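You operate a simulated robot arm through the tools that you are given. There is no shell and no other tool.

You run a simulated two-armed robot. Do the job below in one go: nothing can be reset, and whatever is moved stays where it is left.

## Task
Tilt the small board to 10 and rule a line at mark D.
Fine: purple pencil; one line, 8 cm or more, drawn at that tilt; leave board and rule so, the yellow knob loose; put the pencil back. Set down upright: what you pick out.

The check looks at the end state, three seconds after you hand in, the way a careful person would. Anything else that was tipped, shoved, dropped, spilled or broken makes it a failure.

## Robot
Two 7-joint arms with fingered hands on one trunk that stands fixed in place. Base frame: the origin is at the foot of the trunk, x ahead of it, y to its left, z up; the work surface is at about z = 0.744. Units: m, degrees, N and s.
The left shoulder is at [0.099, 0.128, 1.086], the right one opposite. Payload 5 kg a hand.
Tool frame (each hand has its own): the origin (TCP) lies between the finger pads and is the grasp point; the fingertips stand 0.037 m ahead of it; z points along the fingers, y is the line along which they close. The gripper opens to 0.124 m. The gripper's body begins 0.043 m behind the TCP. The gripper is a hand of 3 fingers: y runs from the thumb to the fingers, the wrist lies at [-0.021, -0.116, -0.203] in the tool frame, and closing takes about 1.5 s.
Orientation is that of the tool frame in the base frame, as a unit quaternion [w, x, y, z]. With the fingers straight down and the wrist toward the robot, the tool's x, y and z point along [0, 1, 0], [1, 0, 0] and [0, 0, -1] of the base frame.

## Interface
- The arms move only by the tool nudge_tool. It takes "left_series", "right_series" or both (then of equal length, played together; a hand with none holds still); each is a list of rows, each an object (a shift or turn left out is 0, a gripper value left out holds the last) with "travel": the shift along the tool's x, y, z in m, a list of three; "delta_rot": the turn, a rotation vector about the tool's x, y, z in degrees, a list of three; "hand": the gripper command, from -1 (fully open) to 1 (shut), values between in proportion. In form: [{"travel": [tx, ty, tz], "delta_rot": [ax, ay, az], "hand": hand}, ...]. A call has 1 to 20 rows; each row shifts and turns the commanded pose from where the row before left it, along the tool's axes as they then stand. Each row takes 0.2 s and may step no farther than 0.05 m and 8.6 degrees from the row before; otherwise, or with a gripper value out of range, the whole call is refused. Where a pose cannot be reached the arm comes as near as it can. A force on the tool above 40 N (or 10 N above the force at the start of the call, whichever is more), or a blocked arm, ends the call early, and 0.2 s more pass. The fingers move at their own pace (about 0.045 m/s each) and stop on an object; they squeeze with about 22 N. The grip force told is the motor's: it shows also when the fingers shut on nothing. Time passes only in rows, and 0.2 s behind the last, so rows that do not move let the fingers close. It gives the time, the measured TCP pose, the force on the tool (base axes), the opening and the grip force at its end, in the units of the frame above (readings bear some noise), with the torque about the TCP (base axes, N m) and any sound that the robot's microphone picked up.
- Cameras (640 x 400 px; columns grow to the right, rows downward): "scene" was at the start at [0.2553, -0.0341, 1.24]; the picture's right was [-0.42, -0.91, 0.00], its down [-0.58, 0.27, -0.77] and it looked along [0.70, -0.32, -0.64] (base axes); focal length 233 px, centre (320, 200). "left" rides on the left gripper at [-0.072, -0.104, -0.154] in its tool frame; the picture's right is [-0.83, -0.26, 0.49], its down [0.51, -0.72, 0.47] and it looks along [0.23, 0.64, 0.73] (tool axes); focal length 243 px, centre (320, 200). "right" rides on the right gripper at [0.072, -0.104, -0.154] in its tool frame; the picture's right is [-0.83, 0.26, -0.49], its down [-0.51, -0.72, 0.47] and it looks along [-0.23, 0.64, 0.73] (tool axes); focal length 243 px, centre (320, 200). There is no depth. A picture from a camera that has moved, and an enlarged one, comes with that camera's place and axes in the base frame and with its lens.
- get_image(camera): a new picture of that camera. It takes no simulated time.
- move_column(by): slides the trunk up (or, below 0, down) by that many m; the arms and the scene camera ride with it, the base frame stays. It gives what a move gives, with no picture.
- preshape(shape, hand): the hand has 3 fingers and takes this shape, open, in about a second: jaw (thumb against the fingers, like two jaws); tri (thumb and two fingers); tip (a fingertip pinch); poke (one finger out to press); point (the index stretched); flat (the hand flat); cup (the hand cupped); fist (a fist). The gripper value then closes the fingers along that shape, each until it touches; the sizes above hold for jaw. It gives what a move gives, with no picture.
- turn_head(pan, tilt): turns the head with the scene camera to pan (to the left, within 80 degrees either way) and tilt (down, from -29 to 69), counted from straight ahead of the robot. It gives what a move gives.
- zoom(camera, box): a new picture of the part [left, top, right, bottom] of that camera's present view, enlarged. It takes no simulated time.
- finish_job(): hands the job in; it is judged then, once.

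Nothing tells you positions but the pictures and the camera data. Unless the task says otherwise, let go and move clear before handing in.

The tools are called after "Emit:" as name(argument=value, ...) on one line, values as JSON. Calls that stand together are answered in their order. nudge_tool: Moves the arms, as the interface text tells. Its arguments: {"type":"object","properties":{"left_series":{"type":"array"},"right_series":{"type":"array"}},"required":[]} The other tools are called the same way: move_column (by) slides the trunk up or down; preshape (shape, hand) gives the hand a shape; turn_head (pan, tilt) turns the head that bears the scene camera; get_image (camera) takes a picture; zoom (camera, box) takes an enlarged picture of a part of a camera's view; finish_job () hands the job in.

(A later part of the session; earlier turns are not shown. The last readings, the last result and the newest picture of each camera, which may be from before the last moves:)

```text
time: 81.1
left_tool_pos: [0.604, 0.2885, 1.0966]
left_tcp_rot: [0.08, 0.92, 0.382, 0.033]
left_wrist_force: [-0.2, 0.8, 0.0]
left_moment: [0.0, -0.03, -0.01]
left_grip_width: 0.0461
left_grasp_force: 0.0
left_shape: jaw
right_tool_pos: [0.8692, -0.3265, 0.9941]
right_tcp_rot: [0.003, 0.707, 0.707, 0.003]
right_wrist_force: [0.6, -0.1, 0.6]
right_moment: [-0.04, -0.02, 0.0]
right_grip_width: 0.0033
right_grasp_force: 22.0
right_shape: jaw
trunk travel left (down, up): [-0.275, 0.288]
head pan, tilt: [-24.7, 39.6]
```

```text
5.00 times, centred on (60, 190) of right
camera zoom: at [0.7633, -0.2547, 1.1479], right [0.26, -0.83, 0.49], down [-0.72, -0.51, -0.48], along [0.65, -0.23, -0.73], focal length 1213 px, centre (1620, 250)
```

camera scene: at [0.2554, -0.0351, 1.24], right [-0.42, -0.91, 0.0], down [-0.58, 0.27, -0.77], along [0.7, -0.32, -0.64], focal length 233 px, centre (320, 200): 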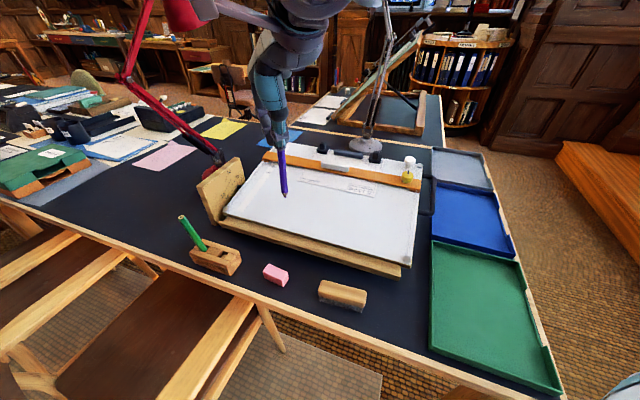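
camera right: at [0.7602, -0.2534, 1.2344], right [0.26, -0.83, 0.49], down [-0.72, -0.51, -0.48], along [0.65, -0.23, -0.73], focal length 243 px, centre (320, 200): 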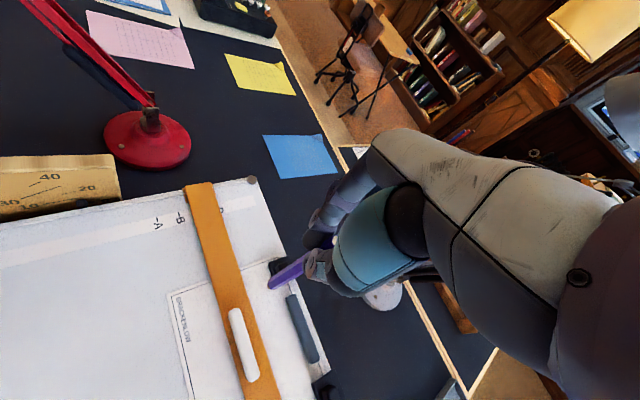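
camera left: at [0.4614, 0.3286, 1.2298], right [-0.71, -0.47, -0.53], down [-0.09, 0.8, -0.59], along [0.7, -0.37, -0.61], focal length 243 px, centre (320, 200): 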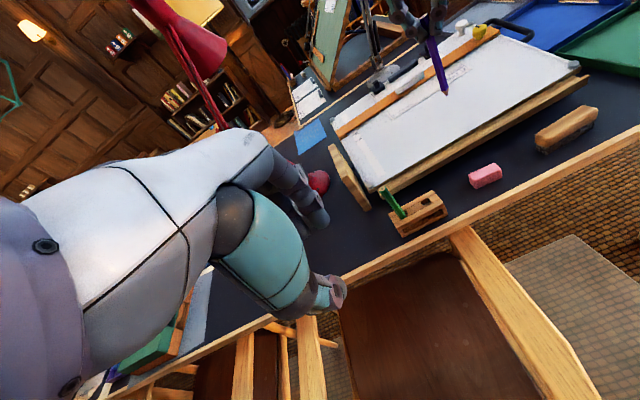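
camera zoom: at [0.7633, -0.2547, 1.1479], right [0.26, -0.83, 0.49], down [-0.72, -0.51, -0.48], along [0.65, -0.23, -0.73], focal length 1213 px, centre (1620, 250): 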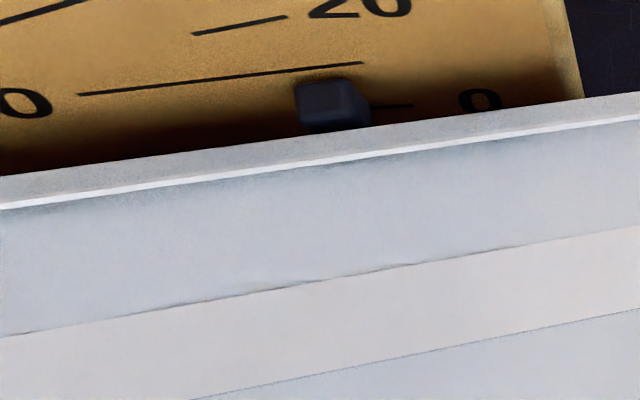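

The tip is now touching the sheet right beside the rule (the board gave way by only a few tenths of a degree, so I must press very lightly). I'll nudge half a millimetre off the rule and draw the first 3 cm along it.

Emit:
nudge_tool(right_series=[{"travel": [-0.0004, 0.0004, 0]}, {"travel": [-0.00424, -0.00424, 0]}, {"travel": [-0.00424, -0.00424, 0]}, {"travel": [-0.00424, -0.00424, 0]}, {"travel": [-0.00424, -0.00424, 0]}, {"travel": [-0.00424, -0.00424, 0]}, {}])

Emit:
zoom(camera="right", box=[230, 230, 310, 300])

Emit:
zoom(camera="left", box=[360, 50, 440, 110])

```text
time: 82.7
left_tool_pos: [0.6039, 0.2878, 1.0955]
left_tcp_rot: [0.081, 0.92, 0.382, 0.034]
left_wrist_force: [0.3, 1.2, -0.5]
left_moment: [-0.05, 0.03, -0.03]
left_grip_width: 0.0465
left_grasp_force: 0.1
left_shape: jaw
right_tool_pos: [0.8473, -0.3483, 0.9933]
right_tcp_rot: [0.003, 0.708, 0.706, 0.002]
right_wrist_force: [0.3, 0.6, 0.7]
right_moment: [0.06, -0.05, -0.03]
right_grip_width: 0.0031
right_grasp_force: 21.9
right_shape: jaw
trunk travel left (down, up): [-0.275, 0.288]
head pan, tilt: [-24.7, 39.6]
```

```text
5.71 times, centred on (270, 265) of right
camera zoom: at [0.7424, -0.2756, 1.147], right [0.26, -0.83, 0.49], down [-0.72, -0.51, -0.48], along [0.65, -0.23, -0.73], focal length 1386 px, centre (606, -171)
```

zoom: 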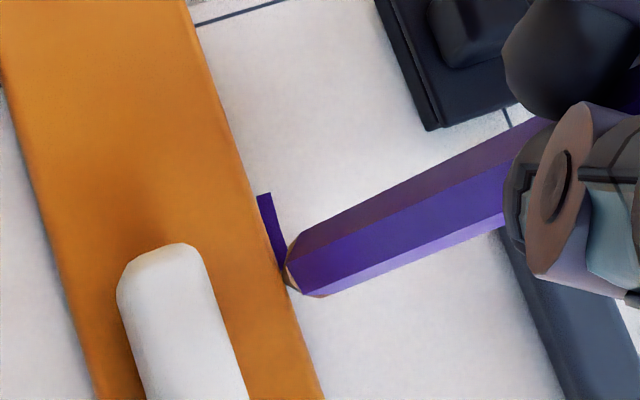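

```text
6.67 times, centred on (400, 80) of left
camera zoom: at [0.4613, 0.3297, 1.2295], right [-0.71, -0.47, -0.53], down [-0.09, 0.8, -0.59], along [0.7, -0.37, -0.61], focal length 1618 px, centre (-213, 1000)
```

zoom: 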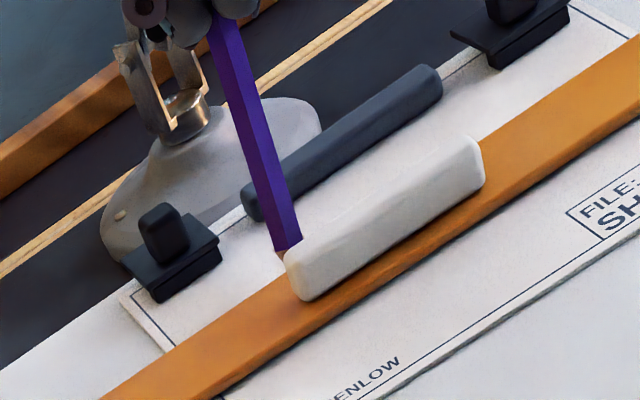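

A clean purple line is forming along the rule, but the pencil has pivoted a little in the grip. I'll check the rule hasn't been pushed before continuing.

Emit:
get_image(camera="right")

Emit:
zoom(camera="scene", box=[260, 100, 400, 200])

```text
taken
camera right: at [0.7424, -0.2756, 1.147], right [0.26, -0.83, 0.49], down [-0.72, -0.51, -0.48], along [0.65, -0.23, -0.73], focal length 243 px, centre (320, 200)
```

right: 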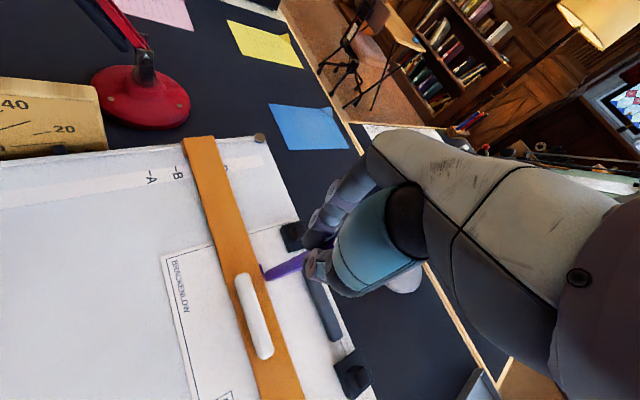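

```text
4.00 times, centred on (330, 150) of scene
camera zoom: at [0.2553, -0.0339, 1.2401], right [-0.42, -0.91, 0.0], down [-0.58, 0.27, -0.77], along [0.7, -0.32, -0.64], focal length 934 px, centre (280, 400)
```

zoom: 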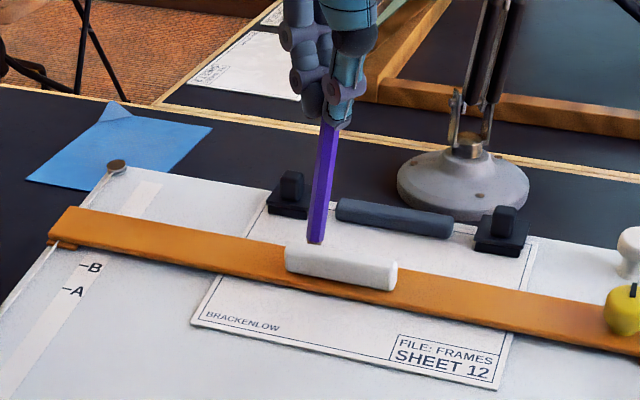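

Emit:
zoom(camera="right", box=[170, 130, 270, 200])

Emit:
zoom(camera="scene", box=[305, 110, 365, 170])

```text
5.71 times, centred on (220, 165) of right
camera zoom: at [0.7424, -0.2756, 1.147], right [0.26, -0.83, 0.49], down [-0.72, -0.51, -0.48], along [0.65, -0.23, -0.73], focal length 1386 px, centre (891, 400)
```

zoom: 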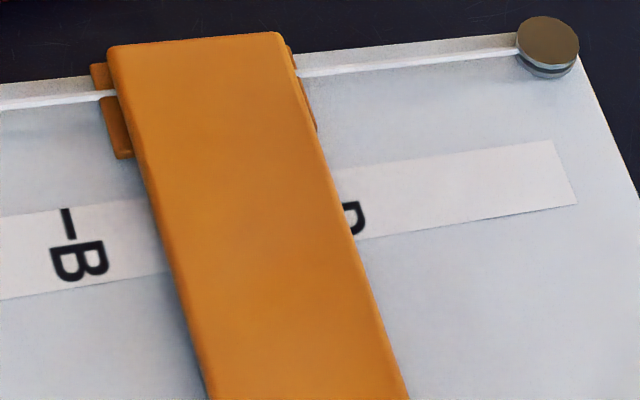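

```text
6.67 times, centred on (335, 140) of scene
camera zoom: at [0.2553, -0.0339, 1.2401], right [-0.42, -0.91, 0.0], down [-0.58, 0.27, -0.77], along [0.7, -0.32, -0.64], focal length 1556 px, centre (220, 600)
```

zoom: 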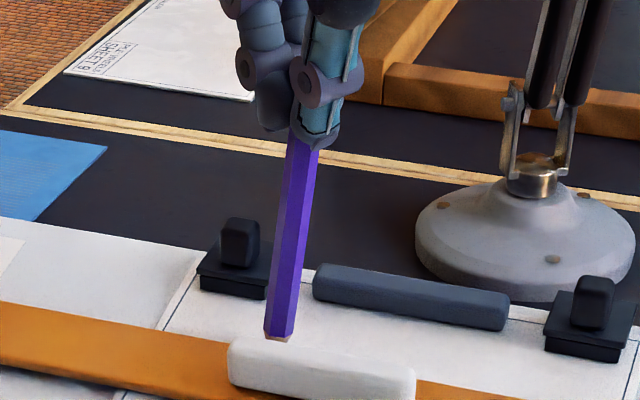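

The rule is still on D. The pencil is trailing slightly but drawing well, so I'll continue smoothly along the rule.

Emit:
nudge_tool(right_series=[{"travel": [-0.00424, -0.00424, 0]}, {"travel": [-0.00424, -0.00424, 0]}, {"travel": [-0.00424, -0.00424, 0]}, {"travel": [-0.00424, -0.00424, 0]}, {"travel": [-0.00424, -0.00424, 0]}, {}])

Emit:
zoom(camera="right", box=[220, 200, 320, 310])

Emit:
zoom(camera="scene", box=[305, 110, 365, 170])

```text
time: 84.1
left_tool_pos: [0.6039, 0.2887, 1.0952]
left_tcp_rot: [0.081, 0.92, 0.382, 0.034]
left_wrist_force: [0.3, -0.6, 0.2]
left_moment: [0.0, 0.0, 0.04]
left_grip_width: 0.0466
left_grasp_force: 0.1
left_shape: jaw
right_tool_pos: [0.8264, -0.3714, 0.993]
right_tcp_rot: [0.004, 0.708, 0.706, 0.004]
right_wrist_force: [0.7, 0.5, -0.1]
right_moment: [0.05, -0.03, -0.03]
right_grip_width: 0.0032
right_grasp_force: 22.4
right_shape: jaw
trunk travel left (down, up): [-0.275, 0.288]
head pan, tilt: [-24.7, 39.6]
```

```text
3.64 times, centred on (270, 255) of right
camera zoom: at [0.7211, -0.2968, 1.1473], right [0.26, -0.83, 0.49], down [-0.72, -0.51, -0.48], along [0.65, -0.23, -0.73], focal length 882 px, centre (502, 0)
```

zoom: 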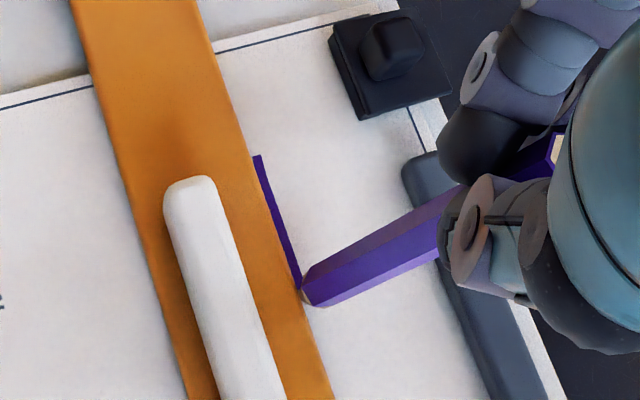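

```text
6.67 times, centred on (335, 140) of scene
camera zoom: at [0.2553, -0.0339, 1.24], right [-0.42, -0.91, 0.0], down [-0.58, 0.27, -0.77], along [0.7, -0.32, -0.64], focal length 1556 px, centre (220, 600)
```

zoom: 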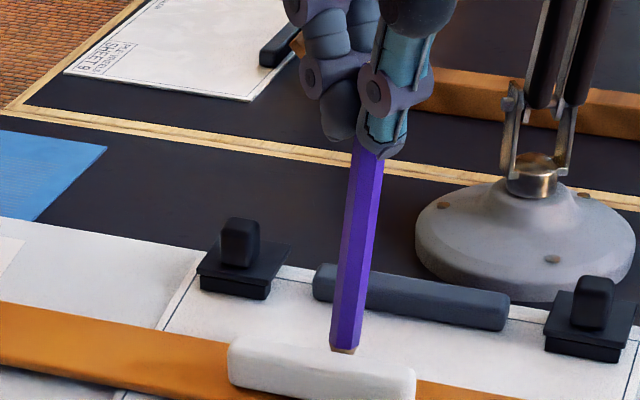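

Emit:
nudge_tool(right_series=[{"travel": [-0.00424, -0.00424, 0]}, {"travel": [-0.00424, -0.00424, 0]}, {"travel": [-0.00424, -0.00424, 0]}, {"travel": [-0.00424, -0.00424, 0]}, {"travel": [-0.00424, -0.00424, 0]}, {}])

Emit:
zoom(camera="right", box=[200, 170, 320, 310])

Emit:
zoom(camera="scene", box=[305, 110, 385, 180])

```text
time: 85.5
left_tool_pos: [0.6037, 0.2891, 1.0969]
left_tcp_rot: [0.08, 0.921, 0.381, 0.033]
left_wrist_force: [0.0, -0.6, 0.3]
left_moment: [0.01, 0.01, 0.02]
left_grip_width: 0.0465
left_grasp_force: 0.0
left_shape: jaw
right_tool_pos: [0.8054, -0.3925, 0.9951]
right_tcp_rot: [0.002, 0.708, 0.706, 0.003]
right_wrist_force: [0.0, 1.2, 0.7]
right_moment: [0.06, -0.02, 0.0]
right_grip_width: 0.0032
right_grasp_force: 22.0
right_shape: jaw
trunk travel left (down, up): [-0.275, 0.288]
head pan, tilt: [-24.7, 39.6]
```

```text
2.86 times, centred on (260, 240) of right
camera zoom: at [0.7001, -0.3186, 1.1471], right [0.26, -0.83, 0.49], down [-0.72, -0.51, -0.48], along [0.65, -0.23, -0.73], focal length 693 px, centre (491, 86)
```

zoom: 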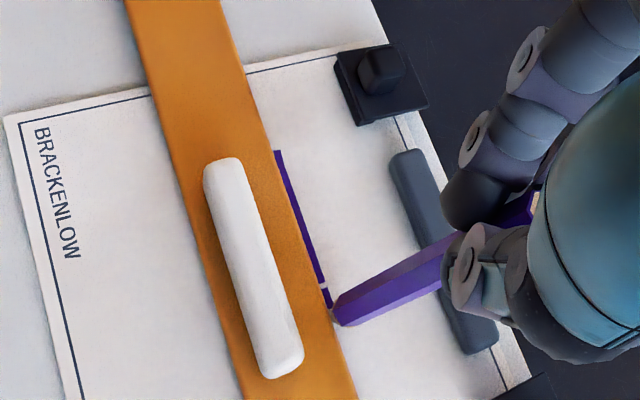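

```text
5.71 times, centred on (345, 145) of scene
camera zoom: at [0.2553, -0.0339, 1.2401], right [-0.42, -0.91, 0.0], down [-0.58, 0.27, -0.77], along [0.7, -0.32, -0.64], focal length 1334 px, centre (177, 514)
```

zoom: 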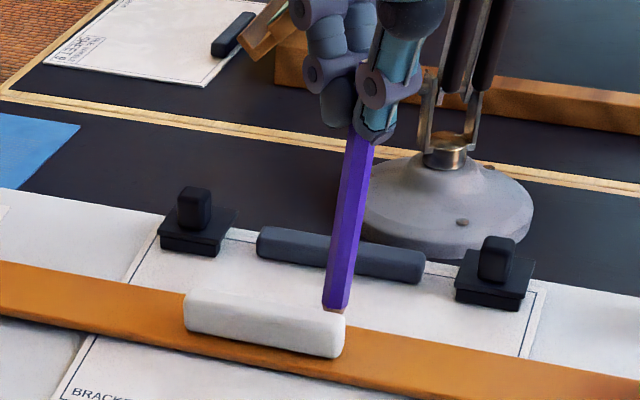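

Emit:
zoom(camera="right", box=[240, 240, 290, 290])

```text
8.00 times, centred on (265, 265) of right
camera zoom: at [0.7001, -0.3186, 1.1471], right [0.26, -0.83, 0.49], down [-0.72, -0.51, -0.48], along [0.65, -0.23, -0.73], focal length 1941 px, centre (760, -320)
```

zoom: 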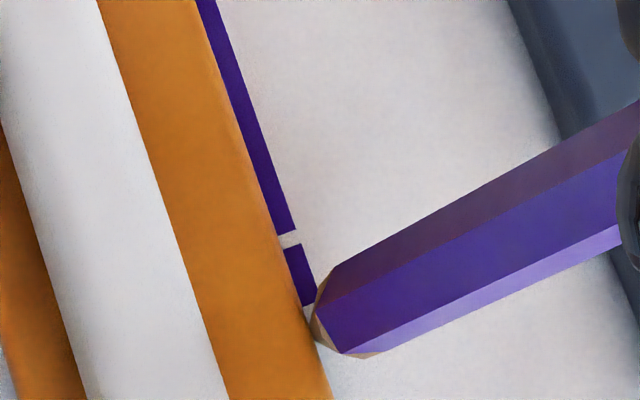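

There is a 1.5 mm skip in the line where contact was lost for a moment. I'll lift, go back just before the line's start, and go over the whole length once more with steadier contact so it becomes one unbroken line.

Emit:
nudge_tool(right_series=[{"travel": [0, 0, -0.006]}, {"travel": [0.02, 0.02, 0]}, {"travel": [0.0205, 0.021, 0]}, {"travel": [0.0205, 0.021, 0]}, {}, {}])

Emit:
zoom(camera="right", box=[240, 250, 300, 310])

Emit:
zoom(camera="left", box=[360, 50, 440, 110])

Emit:
zoom(camera="scene", box=[300, 140, 370, 190])

```text
time: 86.9
left_tool_pos: [0.604, 0.2885, 1.0962]
left_tcp_rot: [0.081, 0.92, 0.381, 0.033]
left_wrist_force: [-0.6, 0.0, 0.6]
left_moment: [0.0, 0.01, 0.01]
left_grip_width: 0.0467
left_grasp_force: 0.0
left_shape: jaw
right_tool_pos: [0.8675, -0.3303, 0.9993]
right_tcp_rot: [0.002, 0.707, 0.707, 0.003]
right_wrist_force: [0.0, 0.4, -0.4]
right_moment: [-0.01, 0.04, 0.03]
right_grip_width: 0.003
right_grasp_force: 21.8
right_shape: jaw
trunk travel left (down, up): [-0.275, 0.288]
head pan, tilt: [-24.7, 39.6]
```

```text
6.67 times, centred on (270, 280) of right
camera zoom: at [0.7626, -0.2573, 1.1525], right [0.26, -0.83, 0.49], down [-0.72, -0.51, -0.48], along [0.65, -0.23, -0.73], focal length 1618 px, centre (653, -333)
```

zoom: 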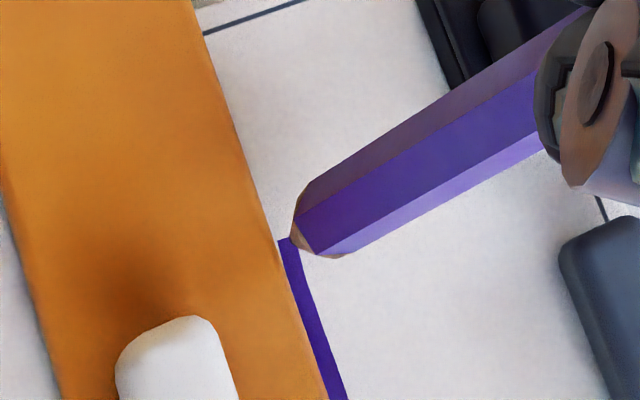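

```text
6.67 times, centred on (400, 80) of left
camera zoom: at [0.4614, 0.3299, 1.2294], right [-0.71, -0.47, -0.53], down [-0.09, 0.8, -0.59], along [0.7, -0.37, -0.61], focal length 1618 px, centre (-213, 1000)
```

zoom: 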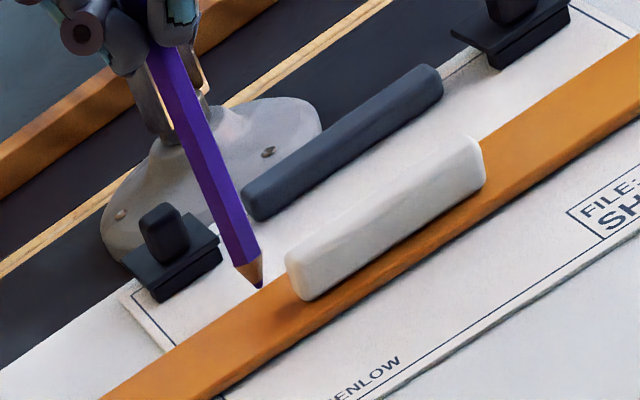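

```text
8.00 times, centred on (335, 165) of scene
camera zoom: at [0.2555, -0.0338, 1.24], right [-0.42, -0.91, 0.0], down [-0.58, 0.27, -0.77], along [0.7, -0.32, -0.64], focal length 1867 px, centre (200, 480)
```

zoom: 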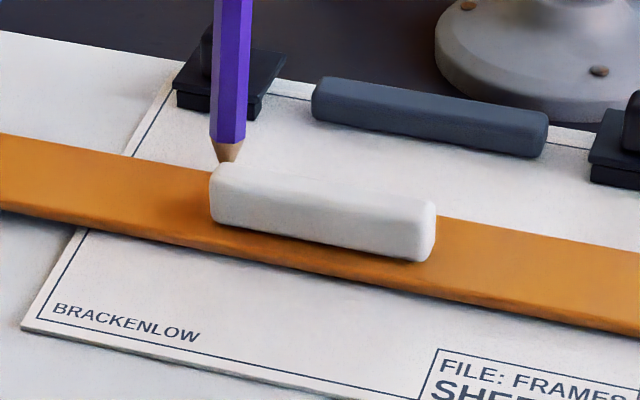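

The pencil springs back when lifted (elastic grip). I'll start slightly before the line, touch down lightly, and redraw with a faint downward drift to keep contact.

Emit:
nudge_tool(right_series=[{"travel": [0.0078, 0.0078, 0]}, {"travel": [0, 0, 0.003]}, {"travel": [0, 0, 0.002]}, {"travel": [0, 0, 0.0014]}, {}, {}])

Emit:
zoom(camera="right", box=[240, 250, 300, 310])

Emit:
zoom(camera="left", box=[360, 50, 440, 110])

```text
time: 88.3
left_tool_pos: [0.603, 0.2886, 1.0958]
left_tcp_rot: [0.08, 0.92, 0.381, 0.034]
left_wrist_force: [-0.4, 0.8, 0.3]
left_moment: [0.02, -0.01, 0.04]
left_grip_width: 0.0463
left_grasp_force: 0.0
left_shape: jaw
right_tool_pos: [0.8749, -0.3223, 0.9932]
right_tcp_rot: [0.003, 0.707, 0.707, 0.003]
right_wrist_force: [-0.1, 0.0, 0.8]
right_moment: [-0.01, 0.02, 0.02]
right_grip_width: 0.0032
right_grasp_force: 22.0
right_shape: jaw
trunk travel left (down, up): [-0.275, 0.288]
head pan, tilt: [-24.7, 39.6]
```

```text
6.67 times, centred on (270, 280) of right
camera zoom: at [0.7702, -0.2489, 1.1475], right [0.26, -0.83, 0.49], down [-0.72, -0.51, -0.48], along [0.65, -0.23, -0.73], focal length 1618 px, centre (653, -333)
```

zoom: 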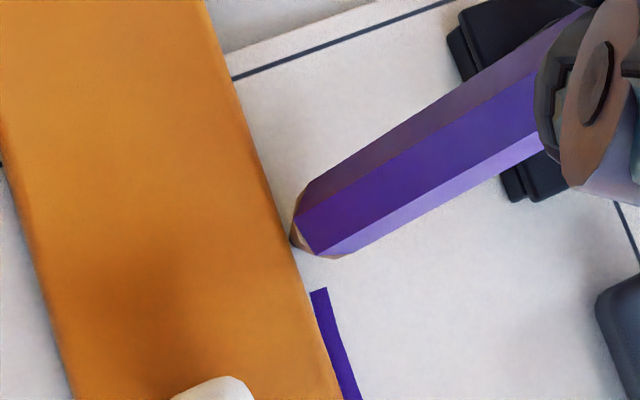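

```text
6.67 times, centred on (400, 80) of left
camera zoom: at [0.4613, 0.3296, 1.2295], right [-0.71, -0.47, -0.53], down [-0.09, 0.8, -0.59], along [0.7, -0.37, -0.61], focal length 1618 px, centre (-213, 1000)
```

zoom: 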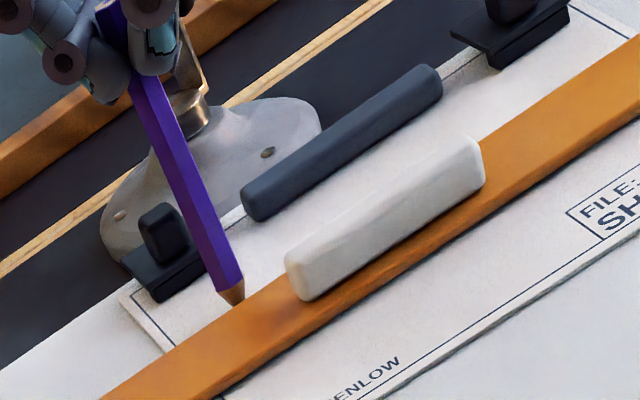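

Emit:
nudge_tool(right_series=[{"travel": [0, 0, 0.0003]}, {"travel": [-0.00424, -0.00424, 4e-05]}, {"travel": [-0.00424, -0.00424, 4e-05]}, {"travel": [-0.00424, -0.00424, 4e-05]}, {"travel": [-0.00424, -0.00424, 4e-05]}, {}])

Emit:
zoom(camera="right", box=[240, 240, 300, 300])

```text
time: 89.7
left_tool_pos: [0.6039, 0.2886, 1.0959]
left_tcp_rot: [0.081, 0.92, 0.381, 0.034]
left_wrist_force: [-0.5, 0.1, -0.1]
left_moment: [0.01, 0.0, -0.01]
left_grip_width: 0.0466
left_grasp_force: 0.2
left_shape: jaw
right_tool_pos: [0.8586, -0.3388, 0.9937]
right_tcp_rot: [0.004, 0.708, 0.707, 0.003]
right_wrist_force: [0.8, 0.3, 1.1]
right_moment: [0.03, -0.08, 0.0]
right_grip_width: 0.0031
right_grasp_force: 22.1
right_shape: jaw
trunk travel left (down, up): [-0.275, 0.288]
head pan, tilt: [-24.7, 39.6]
```

```text
6.67 times, centred on (270, 270) of right
camera zoom: at [0.7539, -0.2657, 1.147], right [0.26, -0.83, 0.49], down [-0.72, -0.51, -0.48], along [0.65, -0.23, -0.73], focal length 1618 px, centre (653, -267)
```

zoom: 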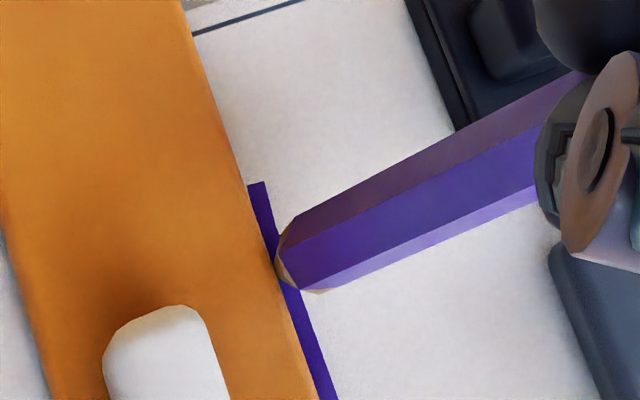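

The second pass is marking cleanly from before the old start. Continuing along the rule.

Emit:
nudge_tool(right_series=[{"travel": [-0.00424, -0.00424, 4e-05]}, {"travel": [-0.00424, -0.00424, 4e-05]}, {"travel": [-0.00424, -0.00424, 4e-05]}, {"travel": [-0.00424, -0.00424, 4e-05]}, {"travel": [-0.00424, -0.00424, 4e-05]}, {"travel": [-0.00424, -0.00424, 4e-05]}, {"travel": [-0.00424, -0.00424, 4e-05]}])

Emit:
zoom(camera="right", box=[220, 200, 320, 310])

```text
time: 91.3
left_tool_pos: [0.6025, 0.2873, 1.0966]
left_tcp_rot: [0.081, 0.92, 0.381, 0.034]
left_wrist_force: [0.8, -0.7, 0.8]
left_moment: [0.0, -0.01, 0.03]
left_grip_width: 0.0463
left_grasp_force: 0.0
left_shape: jaw
right_tool_pos: [0.8285, -0.3687, 0.994]
right_tcp_rot: [0.003, 0.708, 0.707, 0.004]
right_wrist_force: [0.5, -0.8, 1.1]
right_moment: [0.06, -0.07, -0.01]
right_grip_width: 0.0031
right_grasp_force: 22.4
right_shape: jaw
trunk travel left (down, up): [-0.275, 0.288]
head pan, tilt: [-24.7, 39.6]
```

```text
3.64 times, centred on (270, 255) of right
camera zoom: at [0.7237, -0.2956, 1.1467], right [0.26, -0.83, 0.49], down [-0.72, -0.51, -0.48], along [0.65, -0.23, -0.73], focal length 882 px, centre (502, 0)
```

zoom: 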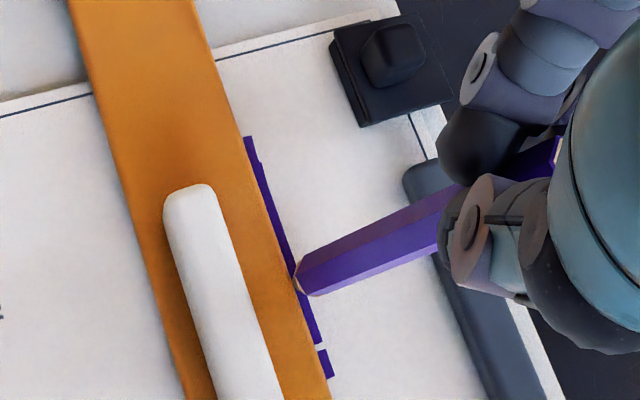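

Emit:
nudge_tool(right_series=[{"travel": [-0.00424, -0.00424, 4e-05]}, {"travel": [-0.00424, -0.00424, 4e-05]}, {"travel": [-0.00424, -0.00424, 4e-05]}, {"travel": [-0.00424, -0.00424, 4e-05]}, {"travel": [-0.00424, -0.00424, 4e-05]}])

Emit:
zoom(camera="right", box=[200, 170, 320, 310])

Emit:
zoom(camera="right", box=[245, 250, 295, 300])

```text
time: 92.5
left_tool_pos: [0.6039, 0.2878, 1.0965]
left_tcp_rot: [0.08, 0.92, 0.382, 0.033]
left_wrist_force: [-0.8, -0.2, -0.4]
left_moment: [0.01, 0.02, 0.03]
left_grip_width: 0.0465
left_grasp_force: 0.1
left_shape: jaw
right_tool_pos: [0.8086, -0.3893, 0.9929]
right_tcp_rot: [0.003, 0.707, 0.707, 0.003]
right_wrist_force: [1.8, -0.6, 0.0]
right_moment: [0.08, -0.12, -0.03]
right_grip_width: 0.0032
right_grasp_force: 21.5
right_shape: jaw
trunk travel left (down, up): [-0.275, 0.288]
head pan, tilt: [-24.7, 39.6]
```

```text
2.86 times, centred on (260, 240) of right
camera zoom: at [0.7026, -0.316, 1.1469], right [0.26, -0.83, 0.49], down [-0.72, -0.51, -0.48], along [0.65, -0.23, -0.73], focal length 693 px, centre (491, 86)
```

zoom: 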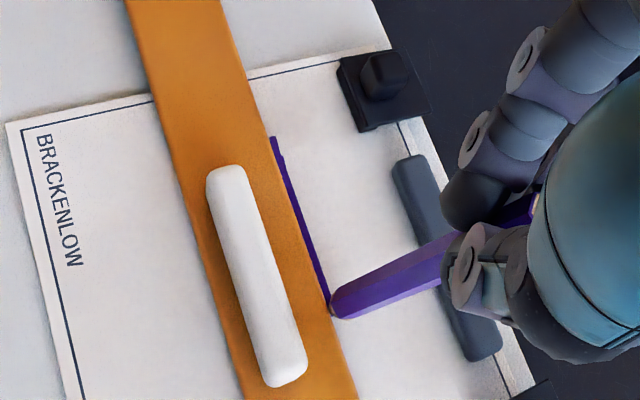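

```text
8.00 times, centred on (270, 275) of right
camera zoom: at [0.7026, -0.316, 1.1469], right [0.26, -0.83, 0.49], down [-0.72, -0.51, -0.48], along [0.65, -0.23, -0.73], focal length 1941 px, centre (720, -400)
```

zoom: 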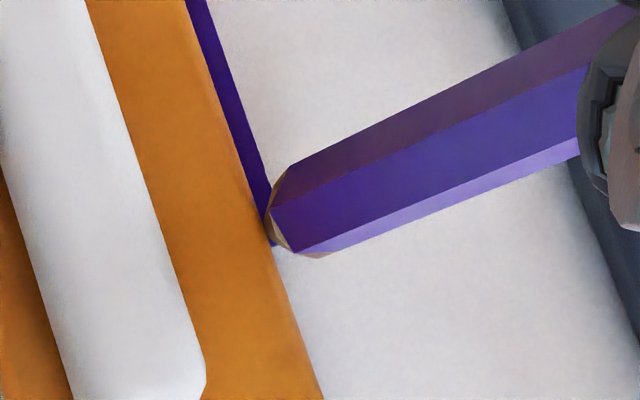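

Emit:
nudge_tool(right_series=[{"travel": [-0.00424, -0.00424, 4e-05]}, {"travel": [-0.00424, -0.00424, 4e-05]}, {"travel": [-0.00424, -0.00424, 4e-05]}, {"travel": [-0.00424, -0.00424, 4e-05]}, {"travel": [-0.00424, -0.00424, 4e-05]}])

Emit:
zoom(camera="right", box=[200, 170, 320, 310])

Emit:
zoom(camera="right", box=[230, 210, 300, 290])

```text
time: 93.7
left_tool_pos: [0.6025, 0.2882, 1.097]
left_tcp_rot: [0.081, 0.921, 0.38, 0.033]
left_wrist_force: [-0.3, -0.1, -0.4]
left_moment: [0.02, 0.0, 0.02]
left_grip_width: 0.0465
left_grasp_force: 0.0
left_shape: jaw
right_tool_pos: [0.7864, -0.41, 0.9925]
right_tcp_rot: [0.004, 0.708, 0.707, 0.003]
right_wrist_force: [0.5, 0.2, 1.1]
right_moment: [0.02, -0.11, 0.01]
right_grip_width: 0.0031
right_grasp_force: 22.3
right_shape: jaw
trunk travel left (down, up): [-0.275, 0.288]
head pan, tilt: [-24.7, 39.6]
```

```text
2.86 times, centred on (260, 240) of right
camera zoom: at [0.6816, -0.3374, 1.1466], right [0.26, -0.83, 0.49], down [-0.72, -0.51, -0.48], along [0.65, -0.23, -0.73], focal length 693 px, centre (491, 86)
```

zoom: 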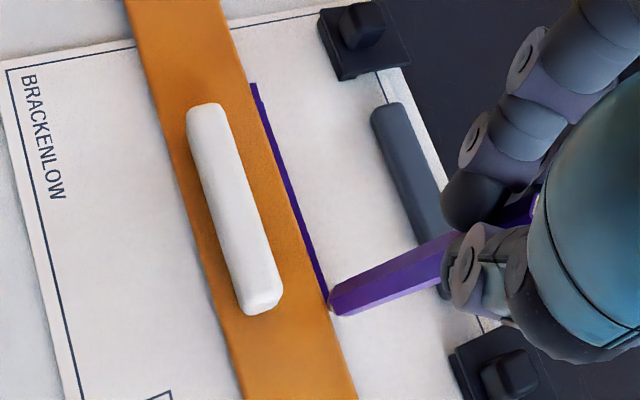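

```text
5.00 times, centred on (265, 250) of right
camera zoom: at [0.6816, -0.3374, 1.1466], right [0.26, -0.83, 0.49], down [-0.72, -0.51, -0.48], along [0.65, -0.23, -0.73], focal length 1213 px, centre (595, -50)
```

zoom: 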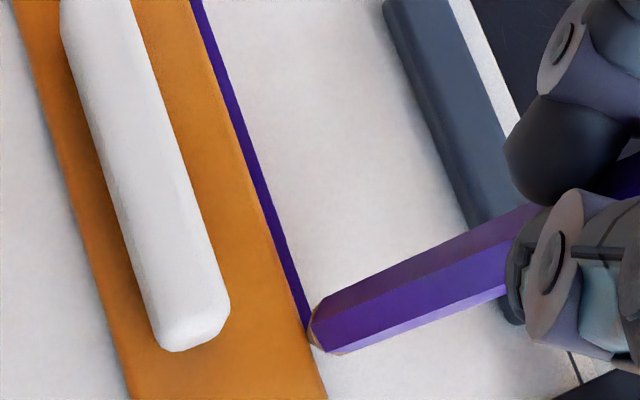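

The line is now unbroken and about 11 cm long. Lifting off quickly and then inspecting it.

Emit:
nudge_tool(right_series=[{"travel": [0, 0, -0.03]}, {"travel": [0, 0, -0.04]}, {"travel": [-0.02, -0.03, -0.02]}, {}])

Emit:
zoom(camera="scene", box=[270, 130, 410, 210])

Emit:
zoom(camera="right", box=[190, 180, 310, 300])

Emit:
zoom(camera="left", box=[340, 30, 480, 120])

```text
time: 94.7
left_tool_pos: [0.6044, 0.2895, 1.0956]
left_tcp_rot: [0.081, 0.921, 0.38, 0.032]
left_wrist_force: [0.5, 0.3, -0.1]
left_moment: [-0.02, 0.03, 0.0]
left_grip_width: 0.0464
left_grasp_force: 0.1
left_shape: jaw
right_tool_pos: [0.7588, -0.4313, 1.0813]
right_tcp_rot: [0.002, 0.708, 0.706, 0.0]
right_wrist_force: [0.7, 0.6, -0.3]
right_moment: [-0.03, 0.01, 0.02]
right_grip_width: 0.0032
right_grasp_force: 21.9
right_shape: jaw
trunk travel left (down, up): [-0.275, 0.288]
head pan, tilt: [-24.7, 39.6]
```

```text
4.57 times, centred on (340, 170) of scene
camera zoom: at [0.2568, -0.033, 1.2397], right [-0.42, -0.91, 0.0], down [-0.58, 0.27, -0.77], along [0.7, -0.32, -0.64], focal length 1067 px, centre (229, 337)
```

zoom: 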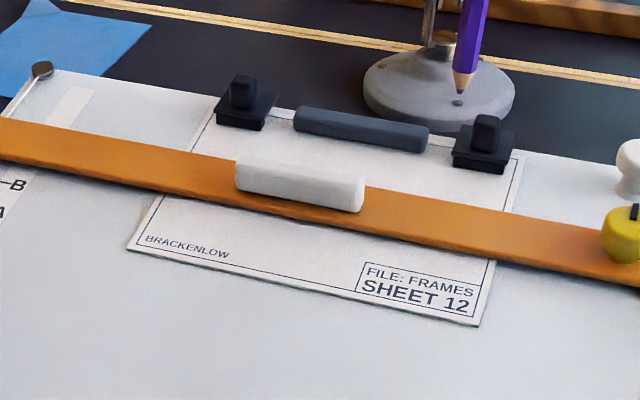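

```text
3.33 times, centred on (250, 240) of right
camera zoom: at [0.6537, -0.3567, 1.2346], right [0.26, -0.83, 0.5], down [-0.72, -0.51, -0.47], along [0.64, -0.23, -0.73], focal length 809 px, centre (553, 67)
```

zoom: 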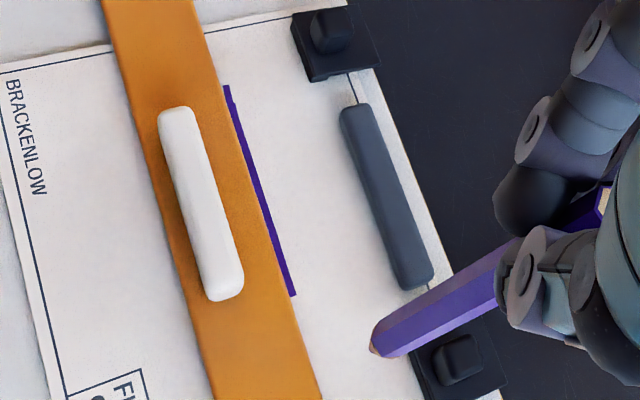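

```text
4.44 times, centred on (410, 75) of left
camera zoom: at [0.4628, 0.3306, 1.2286], right [-0.71, -0.47, -0.53], down [-0.09, 0.8, -0.59], along [0.7, -0.37, -0.61], focal length 1078 px, centre (-80, 756)
```

zoom: 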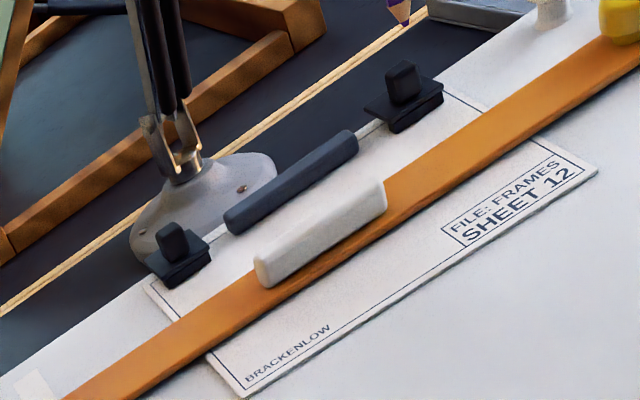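

Emit:
zoom(camera="right", box=[100, 100, 260, 220])

Emit:
zoom(camera="scene", box=[195, 150, 255, 215])

Emit:
zoom(camera="right", box=[220, 190, 290, 270])

```text
3.33 times, centred on (180, 160) of right
camera zoom: at [0.6537, -0.3567, 1.2346], right [0.26, -0.83, 0.5], down [-0.72, -0.51, -0.47], along [0.64, -0.23, -0.73], focal length 809 px, centre (787, 333)
```

zoom: 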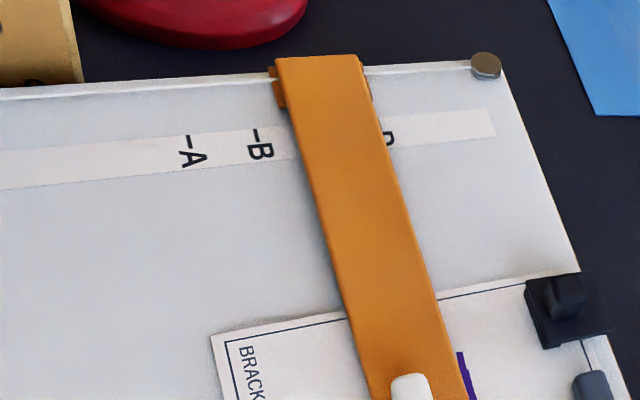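

```text
6.15 times, centred on (225, 182) of scene
camera zoom: at [0.2568, -0.033, 1.2397], right [-0.42, -0.91, 0.0], down [-0.58, 0.27, -0.77], along [0.7, -0.32, -0.64], focal length 1436 px, centre (905, 308)
```

zoom: 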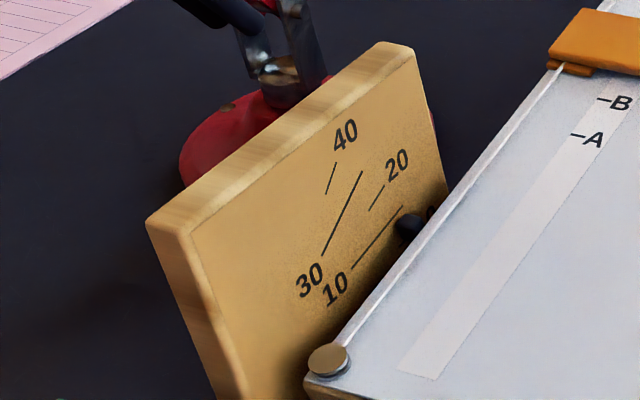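

```text
5.00 times, centred on (255, 230) of right
camera zoom: at [0.6537, -0.3567, 1.2346], right [0.26, -0.83, 0.5], down [-0.72, -0.51, -0.47], along [0.64, -0.23, -0.73], focal length 1213 px, centre (645, 50)
```

zoom: 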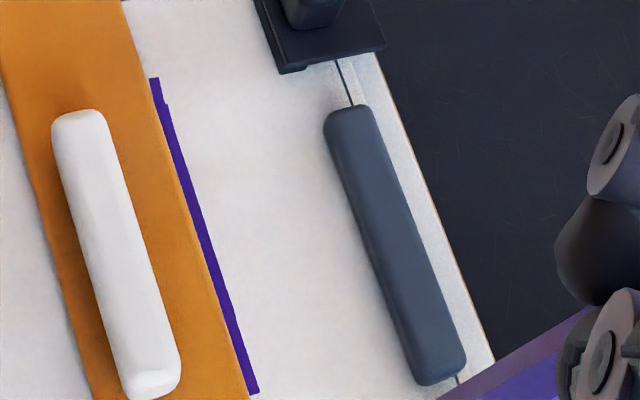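

The line is single, straight and continuous beside the rule at D, with no stray marks. Now I'll carry the pencil back toward its block, turning the hand to the yaw that reached it before.

Emit:
nudge_tool(right_series=[{"travel": [0.0377, -0.01485, 0]}, {"travel": [0.0377, -0.01485, 0]}, {"travel": [0.0377, -0.01485, 0]}, {"travel": [0.0377, -0.01485, 0]}, {"travel": [0.0377, -0.01485, 0]}, {"travel": [0.0377, -0.01485, 0]}, {"travel": [0.0377, -0.01485, 0]}, {"travel": [0.0377, -0.01485, 0]}, {"delta_rot": [0, 0, -7.5]}, {"delta_rot": [0, 0, -7.5]}, {"delta_rot": [0, 0, -7.5]}, {"delta_rot": [0, 0, -7.5]}, {"delta_rot": [0, 0, -7.5]}, {"delta_rot": [0, 0, -7.5]}, {}])

Emit:
zoom(camera="scene", box=[220, 110, 340, 220])

Emit:
zoom(camera="left", box=[380, 0, 500, 110])

Emit:
get_image(camera="right")

```text
time: 97.9
left_tool_pos: [0.6035, 0.2892, 1.0964]
left_tcp_rot: [0.081, 0.92, 0.381, 0.033]
left_wrist_force: [-0.9, 0.1, -0.3]
left_moment: [0.03, -0.03, 0.0]
left_grip_width: 0.0465
left_grasp_force: 0.0
left_shape: jaw
right_tool_pos: [0.6386, -0.1278, 1.0819]
right_tcp_rot: [0.004, 0.383, 0.924, 0.001]
right_wrist_force: [0.3, 0.3, -0.1]
right_moment: [0.02, -0.01, 0.0]
right_grip_width: 0.003
right_grasp_force: 21.8
right_shape: jaw
trunk travel left (down, up): [-0.275, 0.288]
head pan, tilt: [-24.7, 39.6]
```

```text
3.64 times, centred on (280, 165) of scene
camera zoom: at [0.2548, -0.0335, 1.2402], right [-0.42, -0.91, 0.0], down [-0.58, 0.27, -0.77], along [0.7, -0.32, -0.64], focal length 849 px, centre (466, 327)
```

zoom: 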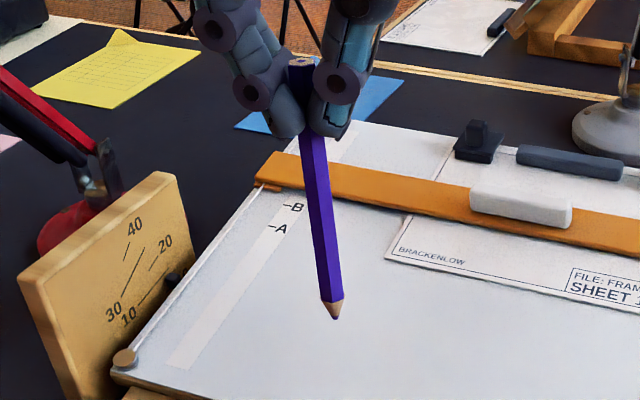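

```text
3.64 times, centred on (440, 55) of left
camera zoom: at [0.4608, 0.3302, 1.2296], right [-0.71, -0.47, -0.53], down [-0.09, 0.8, -0.59], along [0.7, -0.37, -0.61], focal length 882 px, centre (-116, 727)
```

zoom: 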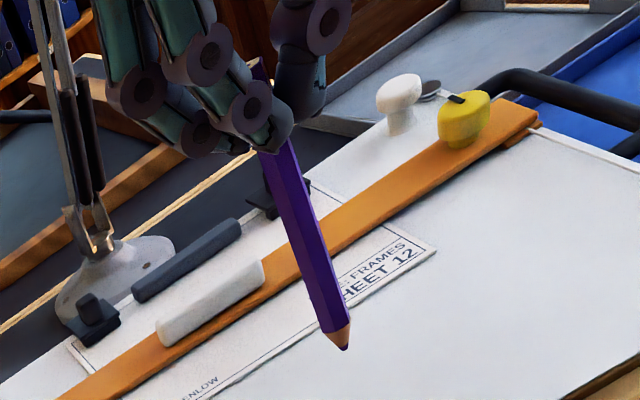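

```text
taken
camera right: at [0.5127, -0.1494, 1.2357], right [0.77, -0.4, 0.5], down [-0.15, -0.87, -0.47], along [0.62, 0.29, -0.73], focal length 243 px, centre (320, 200)
```

right: 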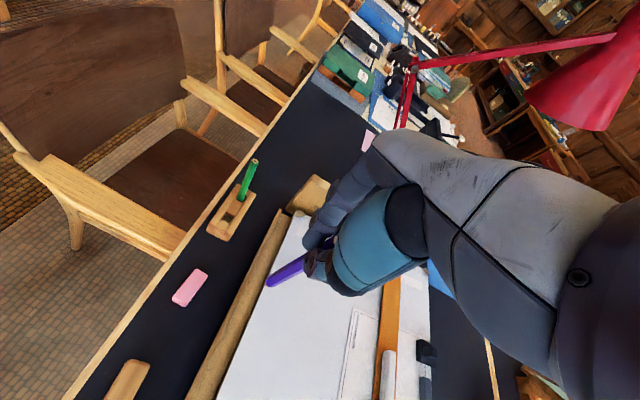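

Emit:
zoom(camera="right", box=[250, 240, 310, 300])

Emit:
zoom(camera="right", box=[190, 140, 280, 250])

Emit:
zoom(camera="scene", box=[180, 200, 260, 285])

Emit:
zoom(camera="left", box=[360, 150, 470, 250])

```text
6.67 times, centred on (280, 270) of right
camera zoom: at [0.5127, -0.1494, 1.2357], right [0.77, -0.4, 0.5], down [-0.15, -0.87, -0.47], along [0.62, 0.29, -0.73], focal length 1618 px, centre (587, -267)
```

zoom: 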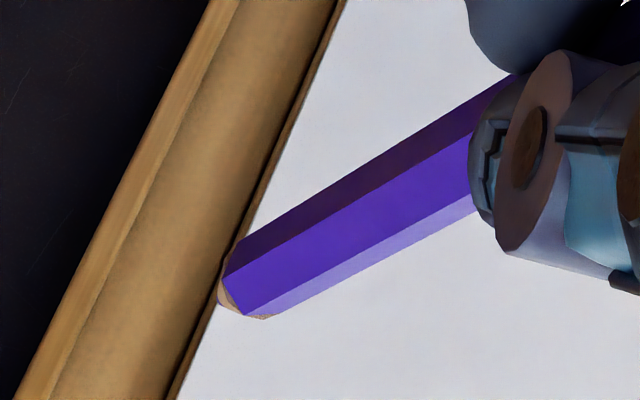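

```text
3.64 times, centred on (235, 195) of right
camera zoom: at [0.5127, -0.1494, 1.2357], right [0.77, -0.4, 0.5], down [-0.15, -0.87, -0.47], along [0.62, 0.29, -0.73], focal length 882 px, centre (629, 218)
```

zoom: 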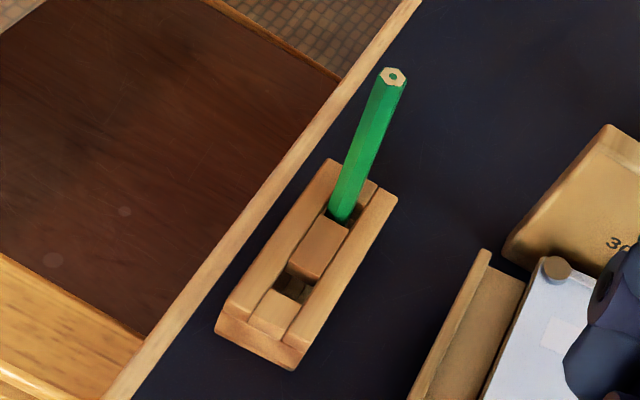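

```text
4.71 times, centred on (220, 242) of scene
camera zoom: at [0.2548, -0.0335, 1.2402], right [-0.42, -0.91, 0.0], down [-0.58, 0.27, -0.77], along [0.7, -0.32, -0.64], focal length 1098 px, centre (791, 0)
```

zoom: 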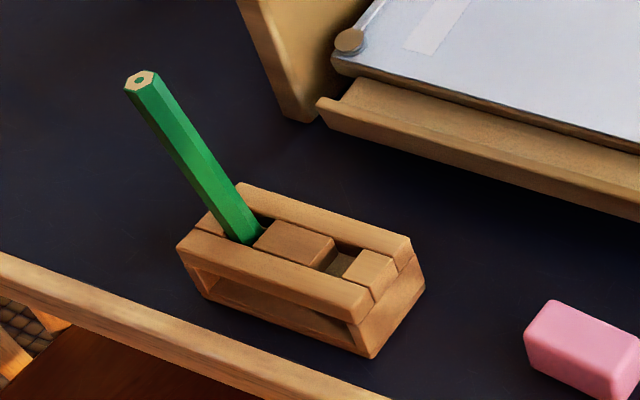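

```text
4.00 times, centred on (415, 200) of left
camera zoom: at [0.4608, 0.3302, 1.2296], right [-0.71, -0.47, -0.53], down [-0.09, 0.8, -0.59], along [0.7, -0.37, -0.61], focal length 970 px, centre (-60, 200)
```

zoom: 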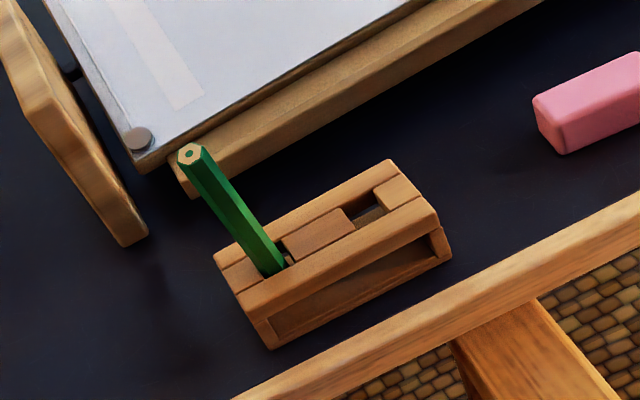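

Emit:
nudge_tool(right_series=[{"travel": [0.0228, 0.0332, 0]}, {"travel": [0.0228, 0.0332, 0]}, {"travel": [0.0228, 0.0332, 0]}, {"travel": [0.0228, 0.0332, 0]}, {}, {"travel": [0, 0, 0.04]}, {"travel": [0, 0, 0.04]}, {}, {}])

Emit:
zoom(camera="scene", box=[170, 180, 260, 280])

Emit:
zoom(camera="left", box=[370, 110, 470, 240])

Emit:
zoom(camera="right", box=[220, 220, 320, 330])

```text
time: 99.9
left_tool_pos: [0.6043, 0.2876, 1.0962]
left_tcp_rot: [0.08, 0.92, 0.381, 0.032]
left_wrist_force: [0.4, -0.4, -0.4]
left_moment: [-0.01, 0.06, -0.02]
left_grip_width: 0.0462
left_grasp_force: 0.0
left_shape: jaw
right_tool_pos: [0.6695, 0.0298, 0.9993]
right_tcp_rot: [0.004, 0.384, 0.924, 0.001]
right_wrist_force: [1.2, 0.6, -0.4]
right_moment: [0.02, 0.05, -0.01]
right_grip_width: 0.0029
right_grasp_force: 21.7
right_shape: jaw
trunk travel left (down, up): [-0.275, 0.288]
head pan, tilt: [-24.7, 39.6]
```

```text
4.00 times, centred on (215, 230) of scene
camera zoom: at [0.2564, -0.0343, 1.2398], right [-0.42, -0.91, 0.0], down [-0.58, 0.27, -0.77], along [0.7, -0.32, -0.64], focal length 934 px, centre (740, 80)
```

zoom: 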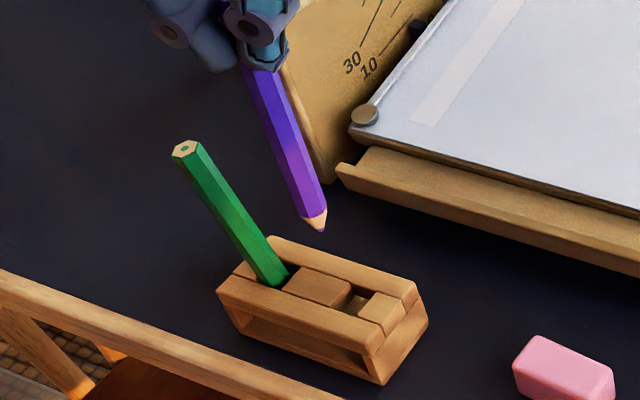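

```text
3.08 times, centred on (420, 175) of left
camera zoom: at [0.4623, 0.3294, 1.2292], right [-0.71, -0.47, -0.53], down [-0.09, 0.8, -0.59], along [0.7, -0.37, -0.61], focal length 746 px, centre (12, 277)
```

zoom: 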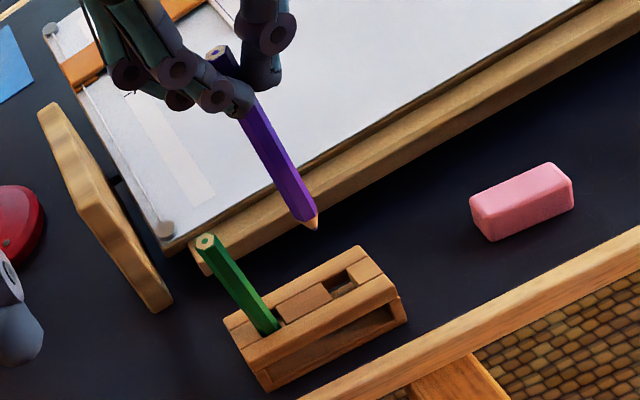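

```text
3.64 times, centred on (270, 275) of right
camera zoom: at [0.5437, 0.008, 1.1531], right [0.77, -0.4, 0.5], down [-0.15, -0.87, -0.47], along [0.62, 0.29, -0.73], focal length 882 px, centre (502, -73)
```

zoom: 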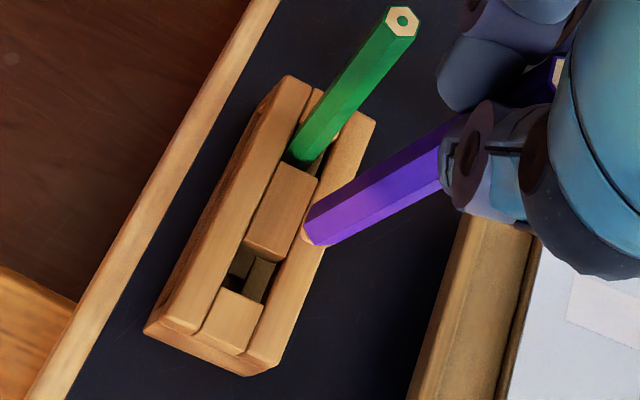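

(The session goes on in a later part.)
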